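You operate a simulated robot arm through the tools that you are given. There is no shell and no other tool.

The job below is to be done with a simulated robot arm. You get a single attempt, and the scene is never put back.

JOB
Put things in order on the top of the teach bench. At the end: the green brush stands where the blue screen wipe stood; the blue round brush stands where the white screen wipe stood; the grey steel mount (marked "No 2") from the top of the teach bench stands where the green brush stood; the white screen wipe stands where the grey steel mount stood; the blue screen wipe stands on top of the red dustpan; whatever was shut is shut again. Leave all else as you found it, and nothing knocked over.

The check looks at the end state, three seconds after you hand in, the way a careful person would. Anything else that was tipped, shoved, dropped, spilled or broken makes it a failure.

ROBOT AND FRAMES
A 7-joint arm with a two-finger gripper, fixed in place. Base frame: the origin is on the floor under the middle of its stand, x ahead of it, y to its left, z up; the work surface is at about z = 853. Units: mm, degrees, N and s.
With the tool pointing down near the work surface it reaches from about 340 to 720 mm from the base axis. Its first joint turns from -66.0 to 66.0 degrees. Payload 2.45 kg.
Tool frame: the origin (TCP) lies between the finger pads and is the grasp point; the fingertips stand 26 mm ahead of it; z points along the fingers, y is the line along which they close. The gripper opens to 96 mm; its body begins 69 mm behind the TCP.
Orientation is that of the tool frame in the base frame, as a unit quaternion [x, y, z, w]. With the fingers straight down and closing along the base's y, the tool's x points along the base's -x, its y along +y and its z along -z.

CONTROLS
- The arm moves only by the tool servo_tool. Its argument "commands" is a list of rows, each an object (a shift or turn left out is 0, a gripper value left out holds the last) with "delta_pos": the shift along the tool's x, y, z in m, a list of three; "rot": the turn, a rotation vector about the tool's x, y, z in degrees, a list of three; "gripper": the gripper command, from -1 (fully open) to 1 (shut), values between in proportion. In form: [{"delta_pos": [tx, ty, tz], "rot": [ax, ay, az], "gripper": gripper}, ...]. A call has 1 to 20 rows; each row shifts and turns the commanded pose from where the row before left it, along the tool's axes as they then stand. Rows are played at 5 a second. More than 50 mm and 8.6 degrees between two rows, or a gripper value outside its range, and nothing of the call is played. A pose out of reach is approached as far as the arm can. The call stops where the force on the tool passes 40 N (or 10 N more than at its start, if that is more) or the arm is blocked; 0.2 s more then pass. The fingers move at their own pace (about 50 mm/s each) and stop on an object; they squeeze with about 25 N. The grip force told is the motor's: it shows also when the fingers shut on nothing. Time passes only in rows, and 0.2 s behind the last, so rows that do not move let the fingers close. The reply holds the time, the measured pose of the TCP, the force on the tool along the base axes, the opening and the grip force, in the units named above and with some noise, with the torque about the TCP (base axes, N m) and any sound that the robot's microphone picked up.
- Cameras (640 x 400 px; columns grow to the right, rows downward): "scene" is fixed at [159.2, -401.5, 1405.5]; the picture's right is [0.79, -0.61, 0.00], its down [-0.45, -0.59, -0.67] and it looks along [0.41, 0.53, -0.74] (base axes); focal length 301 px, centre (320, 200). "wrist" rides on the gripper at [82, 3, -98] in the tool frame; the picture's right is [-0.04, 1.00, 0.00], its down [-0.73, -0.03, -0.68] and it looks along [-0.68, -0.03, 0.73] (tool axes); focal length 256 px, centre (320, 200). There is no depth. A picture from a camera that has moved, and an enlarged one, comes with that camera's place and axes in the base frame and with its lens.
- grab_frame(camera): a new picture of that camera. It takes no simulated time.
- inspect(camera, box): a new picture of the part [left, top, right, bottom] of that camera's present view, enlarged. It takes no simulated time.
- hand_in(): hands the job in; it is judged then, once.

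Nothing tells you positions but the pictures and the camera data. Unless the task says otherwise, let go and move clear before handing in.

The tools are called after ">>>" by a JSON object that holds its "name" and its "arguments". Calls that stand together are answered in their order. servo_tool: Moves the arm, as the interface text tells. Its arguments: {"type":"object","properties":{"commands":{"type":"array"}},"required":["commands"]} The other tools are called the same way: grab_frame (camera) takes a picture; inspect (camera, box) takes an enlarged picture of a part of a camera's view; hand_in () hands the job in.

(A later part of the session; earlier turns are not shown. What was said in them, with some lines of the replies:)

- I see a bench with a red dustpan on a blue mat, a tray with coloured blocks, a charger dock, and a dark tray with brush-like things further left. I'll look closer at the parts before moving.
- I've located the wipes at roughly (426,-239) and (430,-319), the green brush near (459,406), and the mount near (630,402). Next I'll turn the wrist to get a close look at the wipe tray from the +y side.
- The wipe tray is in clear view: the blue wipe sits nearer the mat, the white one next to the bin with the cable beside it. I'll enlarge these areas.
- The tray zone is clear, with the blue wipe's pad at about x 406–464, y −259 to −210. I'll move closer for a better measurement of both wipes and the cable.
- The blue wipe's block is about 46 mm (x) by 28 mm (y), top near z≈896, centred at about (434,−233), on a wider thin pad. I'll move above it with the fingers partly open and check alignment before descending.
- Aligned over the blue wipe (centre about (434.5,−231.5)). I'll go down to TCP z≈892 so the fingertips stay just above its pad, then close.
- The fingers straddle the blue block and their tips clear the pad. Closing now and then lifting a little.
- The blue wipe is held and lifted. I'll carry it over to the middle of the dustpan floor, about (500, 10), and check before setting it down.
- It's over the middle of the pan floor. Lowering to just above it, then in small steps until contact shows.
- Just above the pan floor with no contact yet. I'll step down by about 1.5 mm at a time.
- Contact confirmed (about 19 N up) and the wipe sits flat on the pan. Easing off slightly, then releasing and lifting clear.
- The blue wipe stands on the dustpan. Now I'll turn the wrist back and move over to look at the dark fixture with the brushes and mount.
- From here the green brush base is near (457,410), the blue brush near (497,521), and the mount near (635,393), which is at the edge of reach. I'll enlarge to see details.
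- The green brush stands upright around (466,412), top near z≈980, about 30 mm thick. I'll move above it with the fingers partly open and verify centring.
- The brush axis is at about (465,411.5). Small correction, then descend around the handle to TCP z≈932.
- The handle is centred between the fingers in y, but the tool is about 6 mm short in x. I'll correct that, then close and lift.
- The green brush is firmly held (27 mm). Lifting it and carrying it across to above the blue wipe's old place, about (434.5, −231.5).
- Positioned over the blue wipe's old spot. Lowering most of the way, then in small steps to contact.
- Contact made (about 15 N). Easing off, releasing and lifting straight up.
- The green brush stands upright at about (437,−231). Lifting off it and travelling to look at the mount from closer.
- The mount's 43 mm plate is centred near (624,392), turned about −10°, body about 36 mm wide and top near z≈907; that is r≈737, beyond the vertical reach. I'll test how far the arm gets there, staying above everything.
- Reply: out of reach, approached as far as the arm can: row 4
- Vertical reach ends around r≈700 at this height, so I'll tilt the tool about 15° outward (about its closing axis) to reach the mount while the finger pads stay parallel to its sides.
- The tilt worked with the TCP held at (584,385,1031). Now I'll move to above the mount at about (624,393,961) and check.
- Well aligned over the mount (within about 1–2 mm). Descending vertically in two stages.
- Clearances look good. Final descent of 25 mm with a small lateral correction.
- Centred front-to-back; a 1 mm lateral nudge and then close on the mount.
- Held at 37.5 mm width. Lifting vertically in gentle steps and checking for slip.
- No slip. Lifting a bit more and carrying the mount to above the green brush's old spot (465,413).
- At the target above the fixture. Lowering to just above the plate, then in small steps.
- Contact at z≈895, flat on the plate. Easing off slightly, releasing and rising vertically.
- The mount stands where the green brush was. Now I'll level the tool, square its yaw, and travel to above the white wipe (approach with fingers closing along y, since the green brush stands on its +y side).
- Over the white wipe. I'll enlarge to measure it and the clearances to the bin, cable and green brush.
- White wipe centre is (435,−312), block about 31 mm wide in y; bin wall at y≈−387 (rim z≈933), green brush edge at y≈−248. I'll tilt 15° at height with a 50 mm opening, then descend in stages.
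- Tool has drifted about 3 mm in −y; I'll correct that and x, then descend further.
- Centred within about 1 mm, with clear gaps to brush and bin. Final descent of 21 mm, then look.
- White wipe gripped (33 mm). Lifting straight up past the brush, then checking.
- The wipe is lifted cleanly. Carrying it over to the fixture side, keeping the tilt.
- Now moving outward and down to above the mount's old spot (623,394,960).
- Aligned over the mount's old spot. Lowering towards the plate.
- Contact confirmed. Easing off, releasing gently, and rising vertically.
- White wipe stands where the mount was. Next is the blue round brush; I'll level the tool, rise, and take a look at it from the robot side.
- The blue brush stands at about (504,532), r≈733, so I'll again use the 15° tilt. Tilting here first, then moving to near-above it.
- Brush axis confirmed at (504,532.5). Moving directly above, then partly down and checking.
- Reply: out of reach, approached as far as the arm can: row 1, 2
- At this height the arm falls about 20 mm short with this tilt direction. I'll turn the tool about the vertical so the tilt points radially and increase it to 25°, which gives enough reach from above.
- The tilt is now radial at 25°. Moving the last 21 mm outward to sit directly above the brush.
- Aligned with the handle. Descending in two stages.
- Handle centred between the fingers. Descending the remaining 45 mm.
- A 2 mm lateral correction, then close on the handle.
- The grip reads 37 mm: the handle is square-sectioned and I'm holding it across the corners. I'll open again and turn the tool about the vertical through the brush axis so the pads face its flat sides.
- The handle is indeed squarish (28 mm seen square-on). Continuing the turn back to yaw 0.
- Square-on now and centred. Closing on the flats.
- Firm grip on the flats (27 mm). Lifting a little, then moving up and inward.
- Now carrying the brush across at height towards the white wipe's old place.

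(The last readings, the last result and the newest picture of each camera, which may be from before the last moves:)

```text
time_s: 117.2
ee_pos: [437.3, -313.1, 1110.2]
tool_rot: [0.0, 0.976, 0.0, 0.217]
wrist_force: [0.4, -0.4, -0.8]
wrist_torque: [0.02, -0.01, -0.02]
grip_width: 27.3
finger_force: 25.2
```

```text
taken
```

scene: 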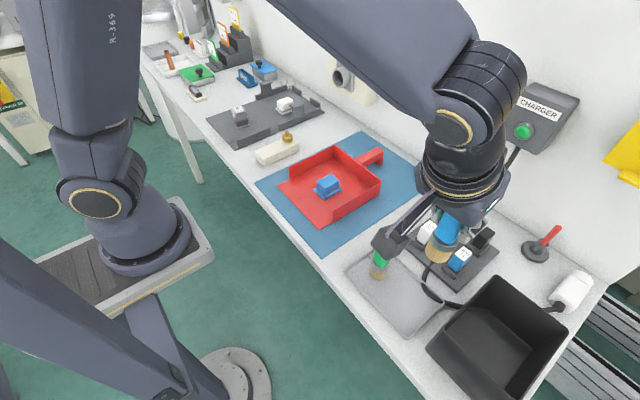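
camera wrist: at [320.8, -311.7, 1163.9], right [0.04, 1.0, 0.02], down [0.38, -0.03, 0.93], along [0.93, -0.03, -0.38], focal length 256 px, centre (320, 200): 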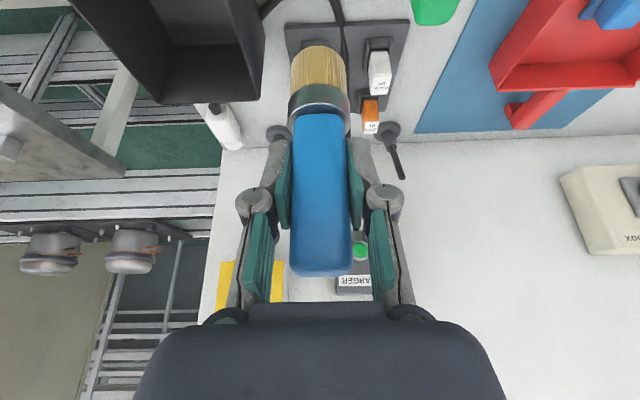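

Above the white wipe's old spot. Descending with corrections, first to z≈975.

>>> {"name": "servo_tool", "arguments": {"commands": [{"delta_pos": [0.0014, 0.0025, -0.0006]}, {"delta_pos": [0.0142, 0, 0.0305]}, {"delta_pos": [0.0142, 0, 0.0305]}, {"delta_pos": [0.0142, 0, 0.0305]}, {"delta_pos": [0.0142, 0, 0.0305]}, {}, {}]}}

>>> {"name": "grab_frame", "arguments": {"camera": "wrist"}}

>>> {"name": "inspect", "arguments": {"camera": "scene", "box": [340, 170, 500, 330]}}

```text
time_s: 118.8
ee_pos: [432.3, -309.5, 975.4]
tool_rot: [0.0, 0.976, 0.0, 0.216]
wrist_force: [0.2, -0.9, -1.7]
wrist_torque: [0.02, 0.01, -0.01]
grip_width: 27.3
finger_force: 24.6
```

```text
taken
camera wrist: at [316.8, -307.8, 1029.8], right [0.04, 1.0, 0.02], down [0.38, -0.03, 0.93], along [0.93, -0.03, -0.38], focal length 256 px, centre (320, 200)
```

wrist: 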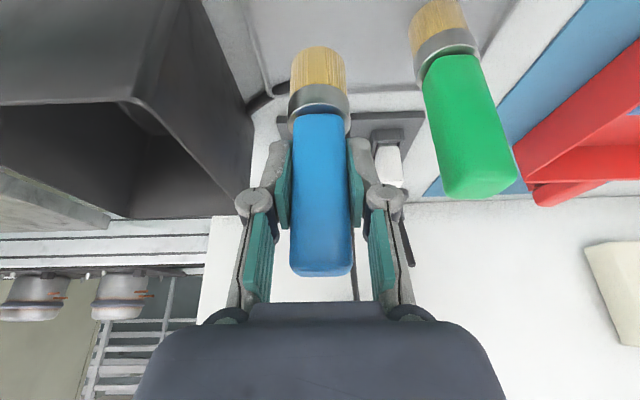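

```text
2.50 times, centred on (420, 250) of scene
camera zoom: at [159.3, -401.5, 1405.5], right [0.79, -0.61, 0.0], down [-0.45, -0.59, -0.67], along [0.41, 0.53, -0.74], focal length 753 px, centre (70, 75)
```

zoom: 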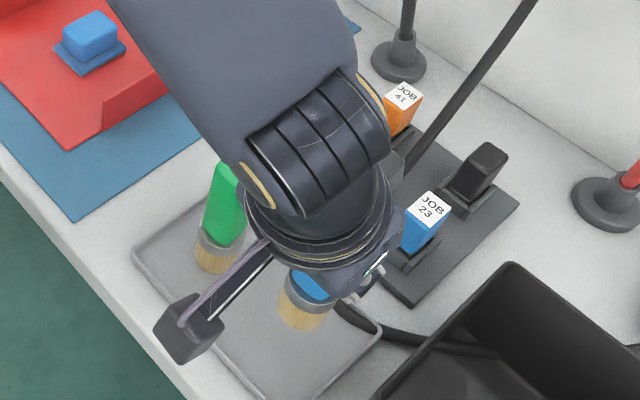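

Position within 3 mm; applying a correction and descending to z≈945.

>>> {"name": "servo_tool", "arguments": {"commands": [{"delta_pos": [-0.0023, -0.001, 0.0011]}, {"delta_pos": [0.0063, 0, 0.0136]}, {"delta_pos": [0.0063, 0, 0.0136]}, {}, {}]}}

>>> {"name": "grab_frame", "arguments": {"camera": "wrist"}}

>>> {"name": "inspect", "arguments": {"camera": "scene", "box": [340, 190, 480, 330]}}

```text
time_s: 120.0
ee_pos: [436.9, -310.6, 943.5]
tool_rot: [0.001, 0.976, 0.0, 0.216]
wrist_force: [0.0, -0.3, 0.6]
wrist_torque: [-0.01, -0.02, -0.02]
grip_width: 27.3
finger_force: 25.0
```

```text
taken
camera wrist: at [320.6, -309.5, 998.9], right [0.04, 1.0, 0.02], down [0.38, -0.03, 0.93], along [0.93, -0.03, -0.38], focal length 256 px, centre (320, 200)
```

wrist: 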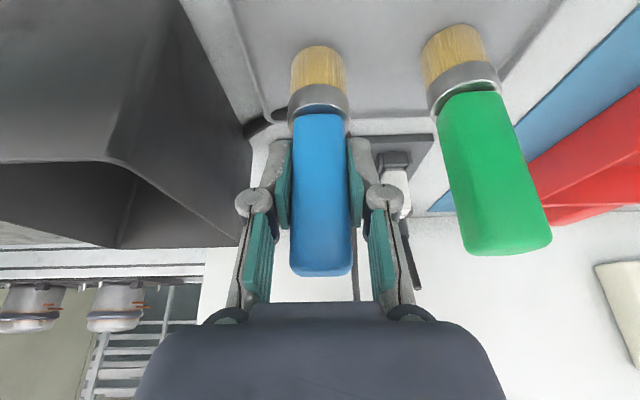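

```text
2.86 times, centred on (410, 260) of scene
camera zoom: at [159.3, -401.5, 1405.5], right [0.79, -0.61, 0.0], down [-0.45, -0.59, -0.67], along [0.41, 0.53, -0.74], focal length 861 px, centre (63, 29)
```

zoom: 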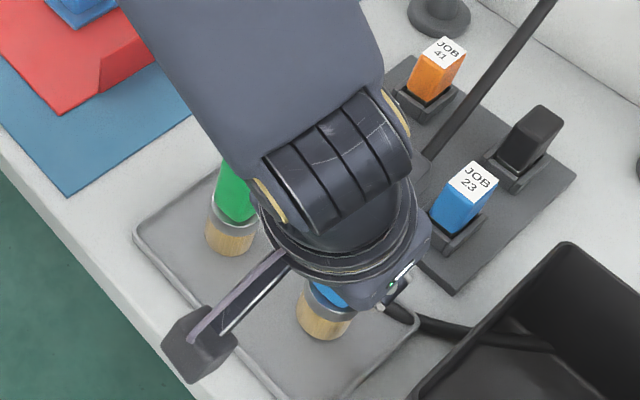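

>>> {"name": "servo_tool", "arguments": {"commands": [{"delta_pos": [0.0015, 0, 0.0032]}, {}, {}]}}

>>> {"name": "servo_tool", "arguments": {"commands": [{"delta_pos": [0.0006, 0, 0.0014]}, {}]}}

>>> {"name": "servo_tool", "arguments": {"commands": [{"delta_pos": [0.0006, 0, 0.0014]}, {}]}}

>>> {"name": "servo_tool", "arguments": {"commands": [{"delta_pos": [0.0004, 0, 0.0009]}, {}]}}

```text
time_s: 120.8
ee_pos: [438.5, -310.7, 939.6]
tool_rot: [0.001, 0.976, -0.001, 0.217]
wrist_force: [0.1, 1.0, -1.5]
wrist_torque: [-0.01, 0.03, -0.01]
grip_width: 27.0
finger_force: 24.9
```

```text
time_s: 121.4
ee_pos: [436.0, -311.5, 937.6]
tool_rot: [0.0, 0.976, 0.0, 0.217]
wrist_force: [-1.0, -0.5, -0.5]
wrist_torque: [0.0, -0.02, -0.04]
grip_width: 27.3
finger_force: 25.3
```

```text
time_s: 122.0
ee_pos: [436.6, -312.7, 936.8]
tool_rot: [0.001, 0.976, -0.001, 0.216]
wrist_force: [0.8, -0.2, -0.5]
wrist_torque: [0.01, 0.01, -0.01]
grip_width: 26.9
finger_force: 25.1
```

```text
time_s: 122.6
ee_pos: [437.6, -312.6, 937.3]
tool_rot: [-0.001, 0.976, 0.001, 0.216]
wrist_force: [-0.7, 0.9, 2.1]
wrist_torque: [0.02, 0.03, 0.01]
grip_width: 27.0
finger_force: 25.0
```

>>> {"name": "servo_tool", "arguments": {"commands": [{"delta_pos": [0.0004, 0, 0.0009]}, {}]}}

>>> {"name": "servo_tool", "arguments": {"commands": [{"delta_pos": [0.0003, 0, 0.0006]}, {}]}}

>>> {"name": "inspect", "arguments": {"camera": "scene", "box": [360, 240, 440, 320]}}

```text
time_s: 123.2
ee_pos: [437.0, -311.7, 935.6]
tool_rot: [0.0, 0.976, 0.0, 0.218]
wrist_force: [-3.2, 3.9, 17.6]
wrist_torque: [0.14, 0.14, 0.0]
grip_width: 27.2
finger_force: 25.6
```

```text
time_s: 123.8
ee_pos: [437.8, -311.2, 935.9]
tool_rot: [0.0, 0.976, -0.001, 0.217]
wrist_force: [-0.1, -1.7, 19.6]
wrist_torque: [-0.06, -0.14, 0.01]
grip_width: 27.3
finger_force: 25.6
```

```text
5.00 times, centred on (400, 280) of scene
camera zoom: at [158.9, -401.3, 1405.6], right [0.79, -0.61, 0.0], down [-0.45, -0.59, -0.67], along [0.41, 0.53, -0.74], focal length 1506 px, centre (-80, -200)
```

zoom: 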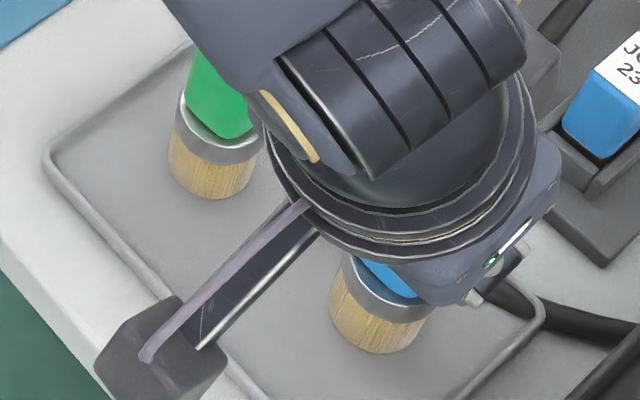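

Contact confirmed. Easing off 1 mm, opening gently to about 46 mm, and checking.

>>> {"name": "servo_tool", "arguments": {"commands": [{"delta_pos": [-0.0004, 0, -0.0009]}, {"gripper": 0.3}, {}, {"gripper": 0.02}, {}, {}]}}

>>> {"name": "grab_frame", "arguments": {"camera": "wrist"}}

```text
time_s: 125.2
ee_pos: [437.9, -311.9, 937.2]
tool_rot: [0.0, 0.976, 0.0, 0.217]
wrist_force: [-0.6, -1.2, 0.1]
wrist_torque: [0.0, 0.03, 0.0]
grip_width: 47.0
finger_force: 0.0
```

```text
taken
camera wrist: at [321.6, -310.4, 991.1], right [0.04, 1.0, 0.02], down [0.38, -0.03, 0.93], along [0.93, -0.03, -0.38], focal length 256 px, centre (320, 200)
```

wrist: 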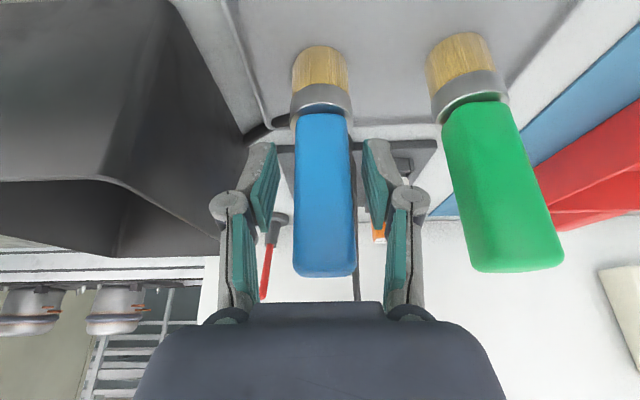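

The blue brush stands free and upright. Rising vertically clear of it.

>>> {"name": "servo_tool", "arguments": {"commands": [{"delta_pos": [-0.0042, 0, -0.0091]}, {"delta_pos": [-0.0085, 0, -0.0181]}, {"delta_pos": [-0.0127, 0, -0.0272]}, {"delta_pos": [-0.0169, 0, -0.0362]}, {"delta_pos": [-0.0169, 0, -0.0362]}, {"delta_pos": [-0.0085, 0, -0.0181]}, {}]}}

>>> {"name": "grab_frame", "arguments": {"camera": "wrist"}}

>>> {"name": "grab_frame", "arguments": {"camera": "scene"}}

```text
time_s: 126.8
ee_pos: [439.6, -312.4, 1095.9]
tool_rot: [0.0, 0.976, 0.0, 0.216]
wrist_force: [0.2, -0.1, -0.4]
wrist_torque: [0.0, -0.01, -0.02]
grip_width: 47.2
finger_force: 0.0
```

```text
taken
camera wrist: at [322.9, -310.6, 1149.7], right [0.04, 1.0, 0.02], down [0.38, -0.03, 0.93], along [0.93, -0.03, -0.38], focal length 256 px, centre (320, 200)
```

wrist: 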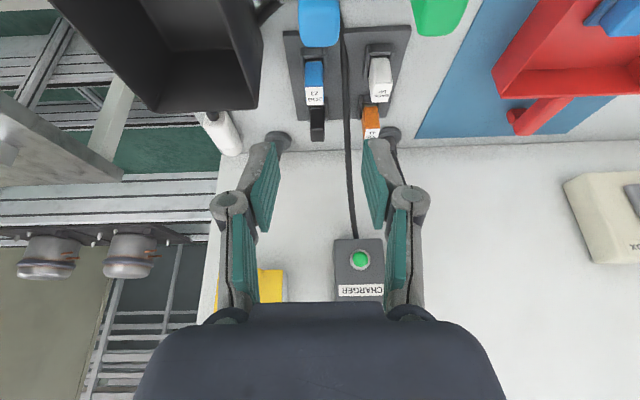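

```text
taken
```

scene: 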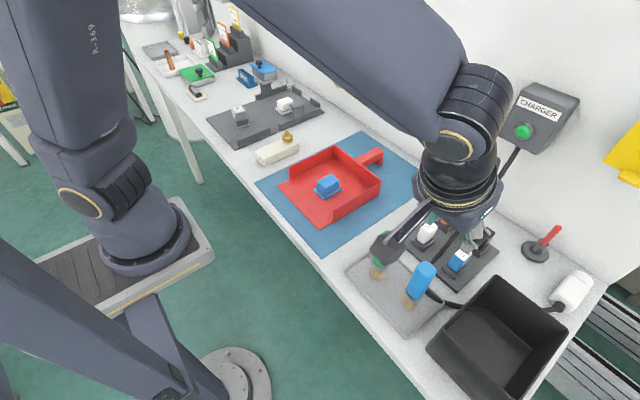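

All placements are done. I'll move the arm clear, level the tool near its starting pose, and inspect the result.

>>> {"name": "servo_tool", "arguments": {"commands": [{"delta_pos": [-0.0085, 0, -0.0181]}, {"delta_pos": [-0.0085, 0, -0.0181]}, {"delta_pos": [0, 0.035, 0]}, {"delta_pos": [0, 0.035, 0]}, {"delta_pos": [0, 0.035, 0]}, {"delta_pos": [0, 0.035, 0]}, {"delta_pos": [0, 0.035, 0]}, {"delta_pos": [0, 0.035, 0]}, {"delta_pos": [0, 0.02, 0]}, {"rot": [0, 5, 0]}, {"rot": [0, 5, 0]}, {"rot": [0, 5, 0]}, {"rot": [0, 5, 0]}, {"rot": [0, 5, 0]}, {}]}}

>>> {"name": "grab_frame", "arguments": {"camera": "scene"}}

>>> {"name": "inspect", "arguments": {"camera": "scene", "box": [340, 200, 500, 330]}}

>>> {"name": "inspect", "arguments": {"camera": "scene", "box": [130, 20, 340, 170]}}

>>> {"name": "grab_frame", "arguments": {"camera": "wrist"}}

```text
time_s: 130.0
ee_pos: [438.3, -81.3, 1135.6]
tool_rot: [0.001, 1.0, 0.0, -0.001]
wrist_force: [-0.4, 0.7, 0.4]
wrist_torque: [0.0, -0.03, -0.03]
grip_width: 46.8
finger_force: 0.2
```

```text
taken
```

scene: 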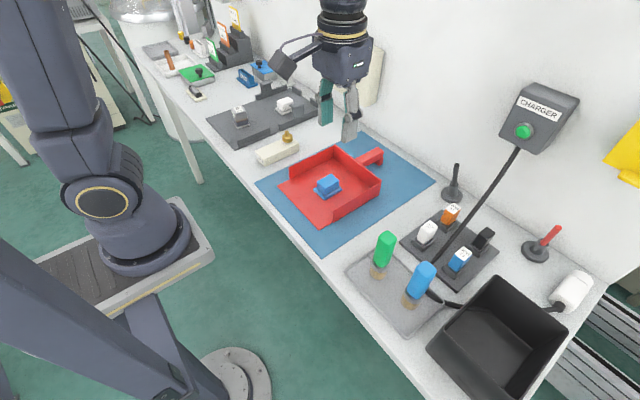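

```text
3.08 times, centred on (420, 265) of scene
camera zoom: at [159.3, -401.5, 1405.5], right [0.79, -0.61, 0.0], down [-0.45, -0.59, -0.67], along [0.41, 0.53, -0.74], focal length 927 px, centre (12, 0)
```

zoom: 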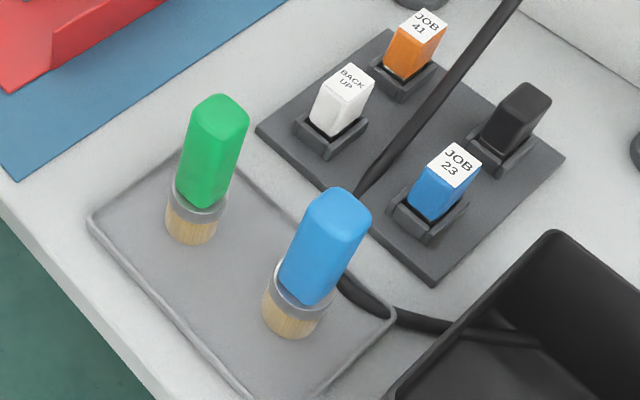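

```text
2.67 times, centred on (235, 95) of scene
camera zoom: at [159.3, -401.5, 1405.5], right [0.79, -0.61, 0.0], down [-0.45, -0.59, -0.67], along [0.41, 0.53, -0.74], focal length 803 px, centre (547, 480)
```

zoom: 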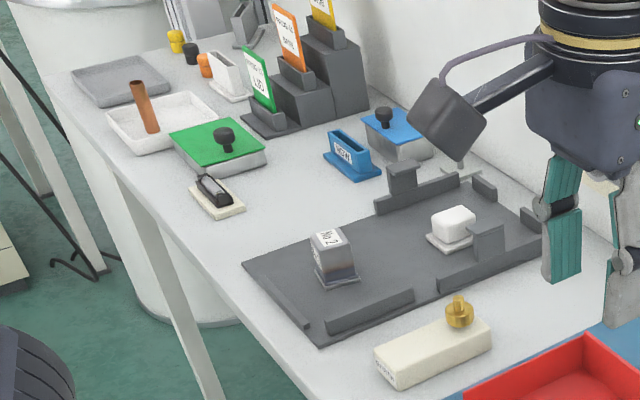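

```text
taken
camera wrist: at [356.0, -79.4, 1234.7], right [0.04, 1.0, 0.0], down [0.73, -0.03, 0.68], along [0.68, -0.03, -0.74], focal length 256 px, centre (320, 200)
```

wrist: 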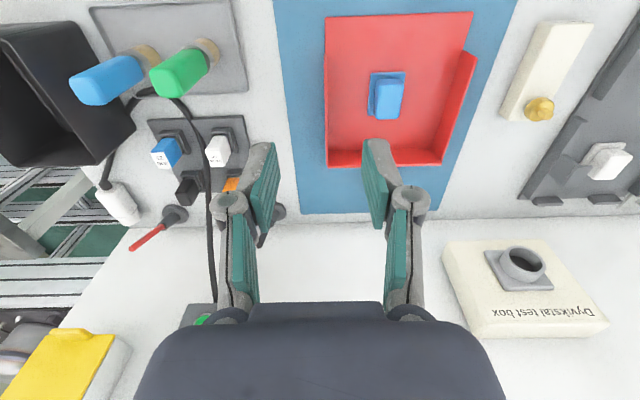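

Everything looks right: the green and blue brushes stand upright in the tray where the wipes were, and the mount stands where the green brush was. The white wipe is where the mount was, the blue wipe is on the dustpan, and nothing else has been disturbed. The gripper is empty and clear, so I'm handing in.

>>> {"name": "hand_in", "arguments": {}}

```text
The job is handed in.
```

I did all five moves and handed the job in; the check's verdict hasn't come back. In the last pictures every moved piece stood upright and nothing else looked disturbed.

| Item | Now stands |
|---|---|
| Green brush | Where the blue screen wipe stood, within about 3 mm |
| Blue round brush | Where the white screen wipe stood, within about 5 mm |
| Grey steel mount "No 2" | Where the green brush stood |
| White screen wipe | Where the mount stood, within about 4 mm |
| Blue screen wipe | On the floor of the red dustpan |

- **Shut things:** I opened nothing, and the lidded boxes were still shut at the end.
- **Blue brush regrip:** I first took the blue brush's handle across its corners. I let go without lifting it, turned the tool and gripped it on the flat sides.
- **End pose:** The gripper was empty and well clear of the bench when I handed in.
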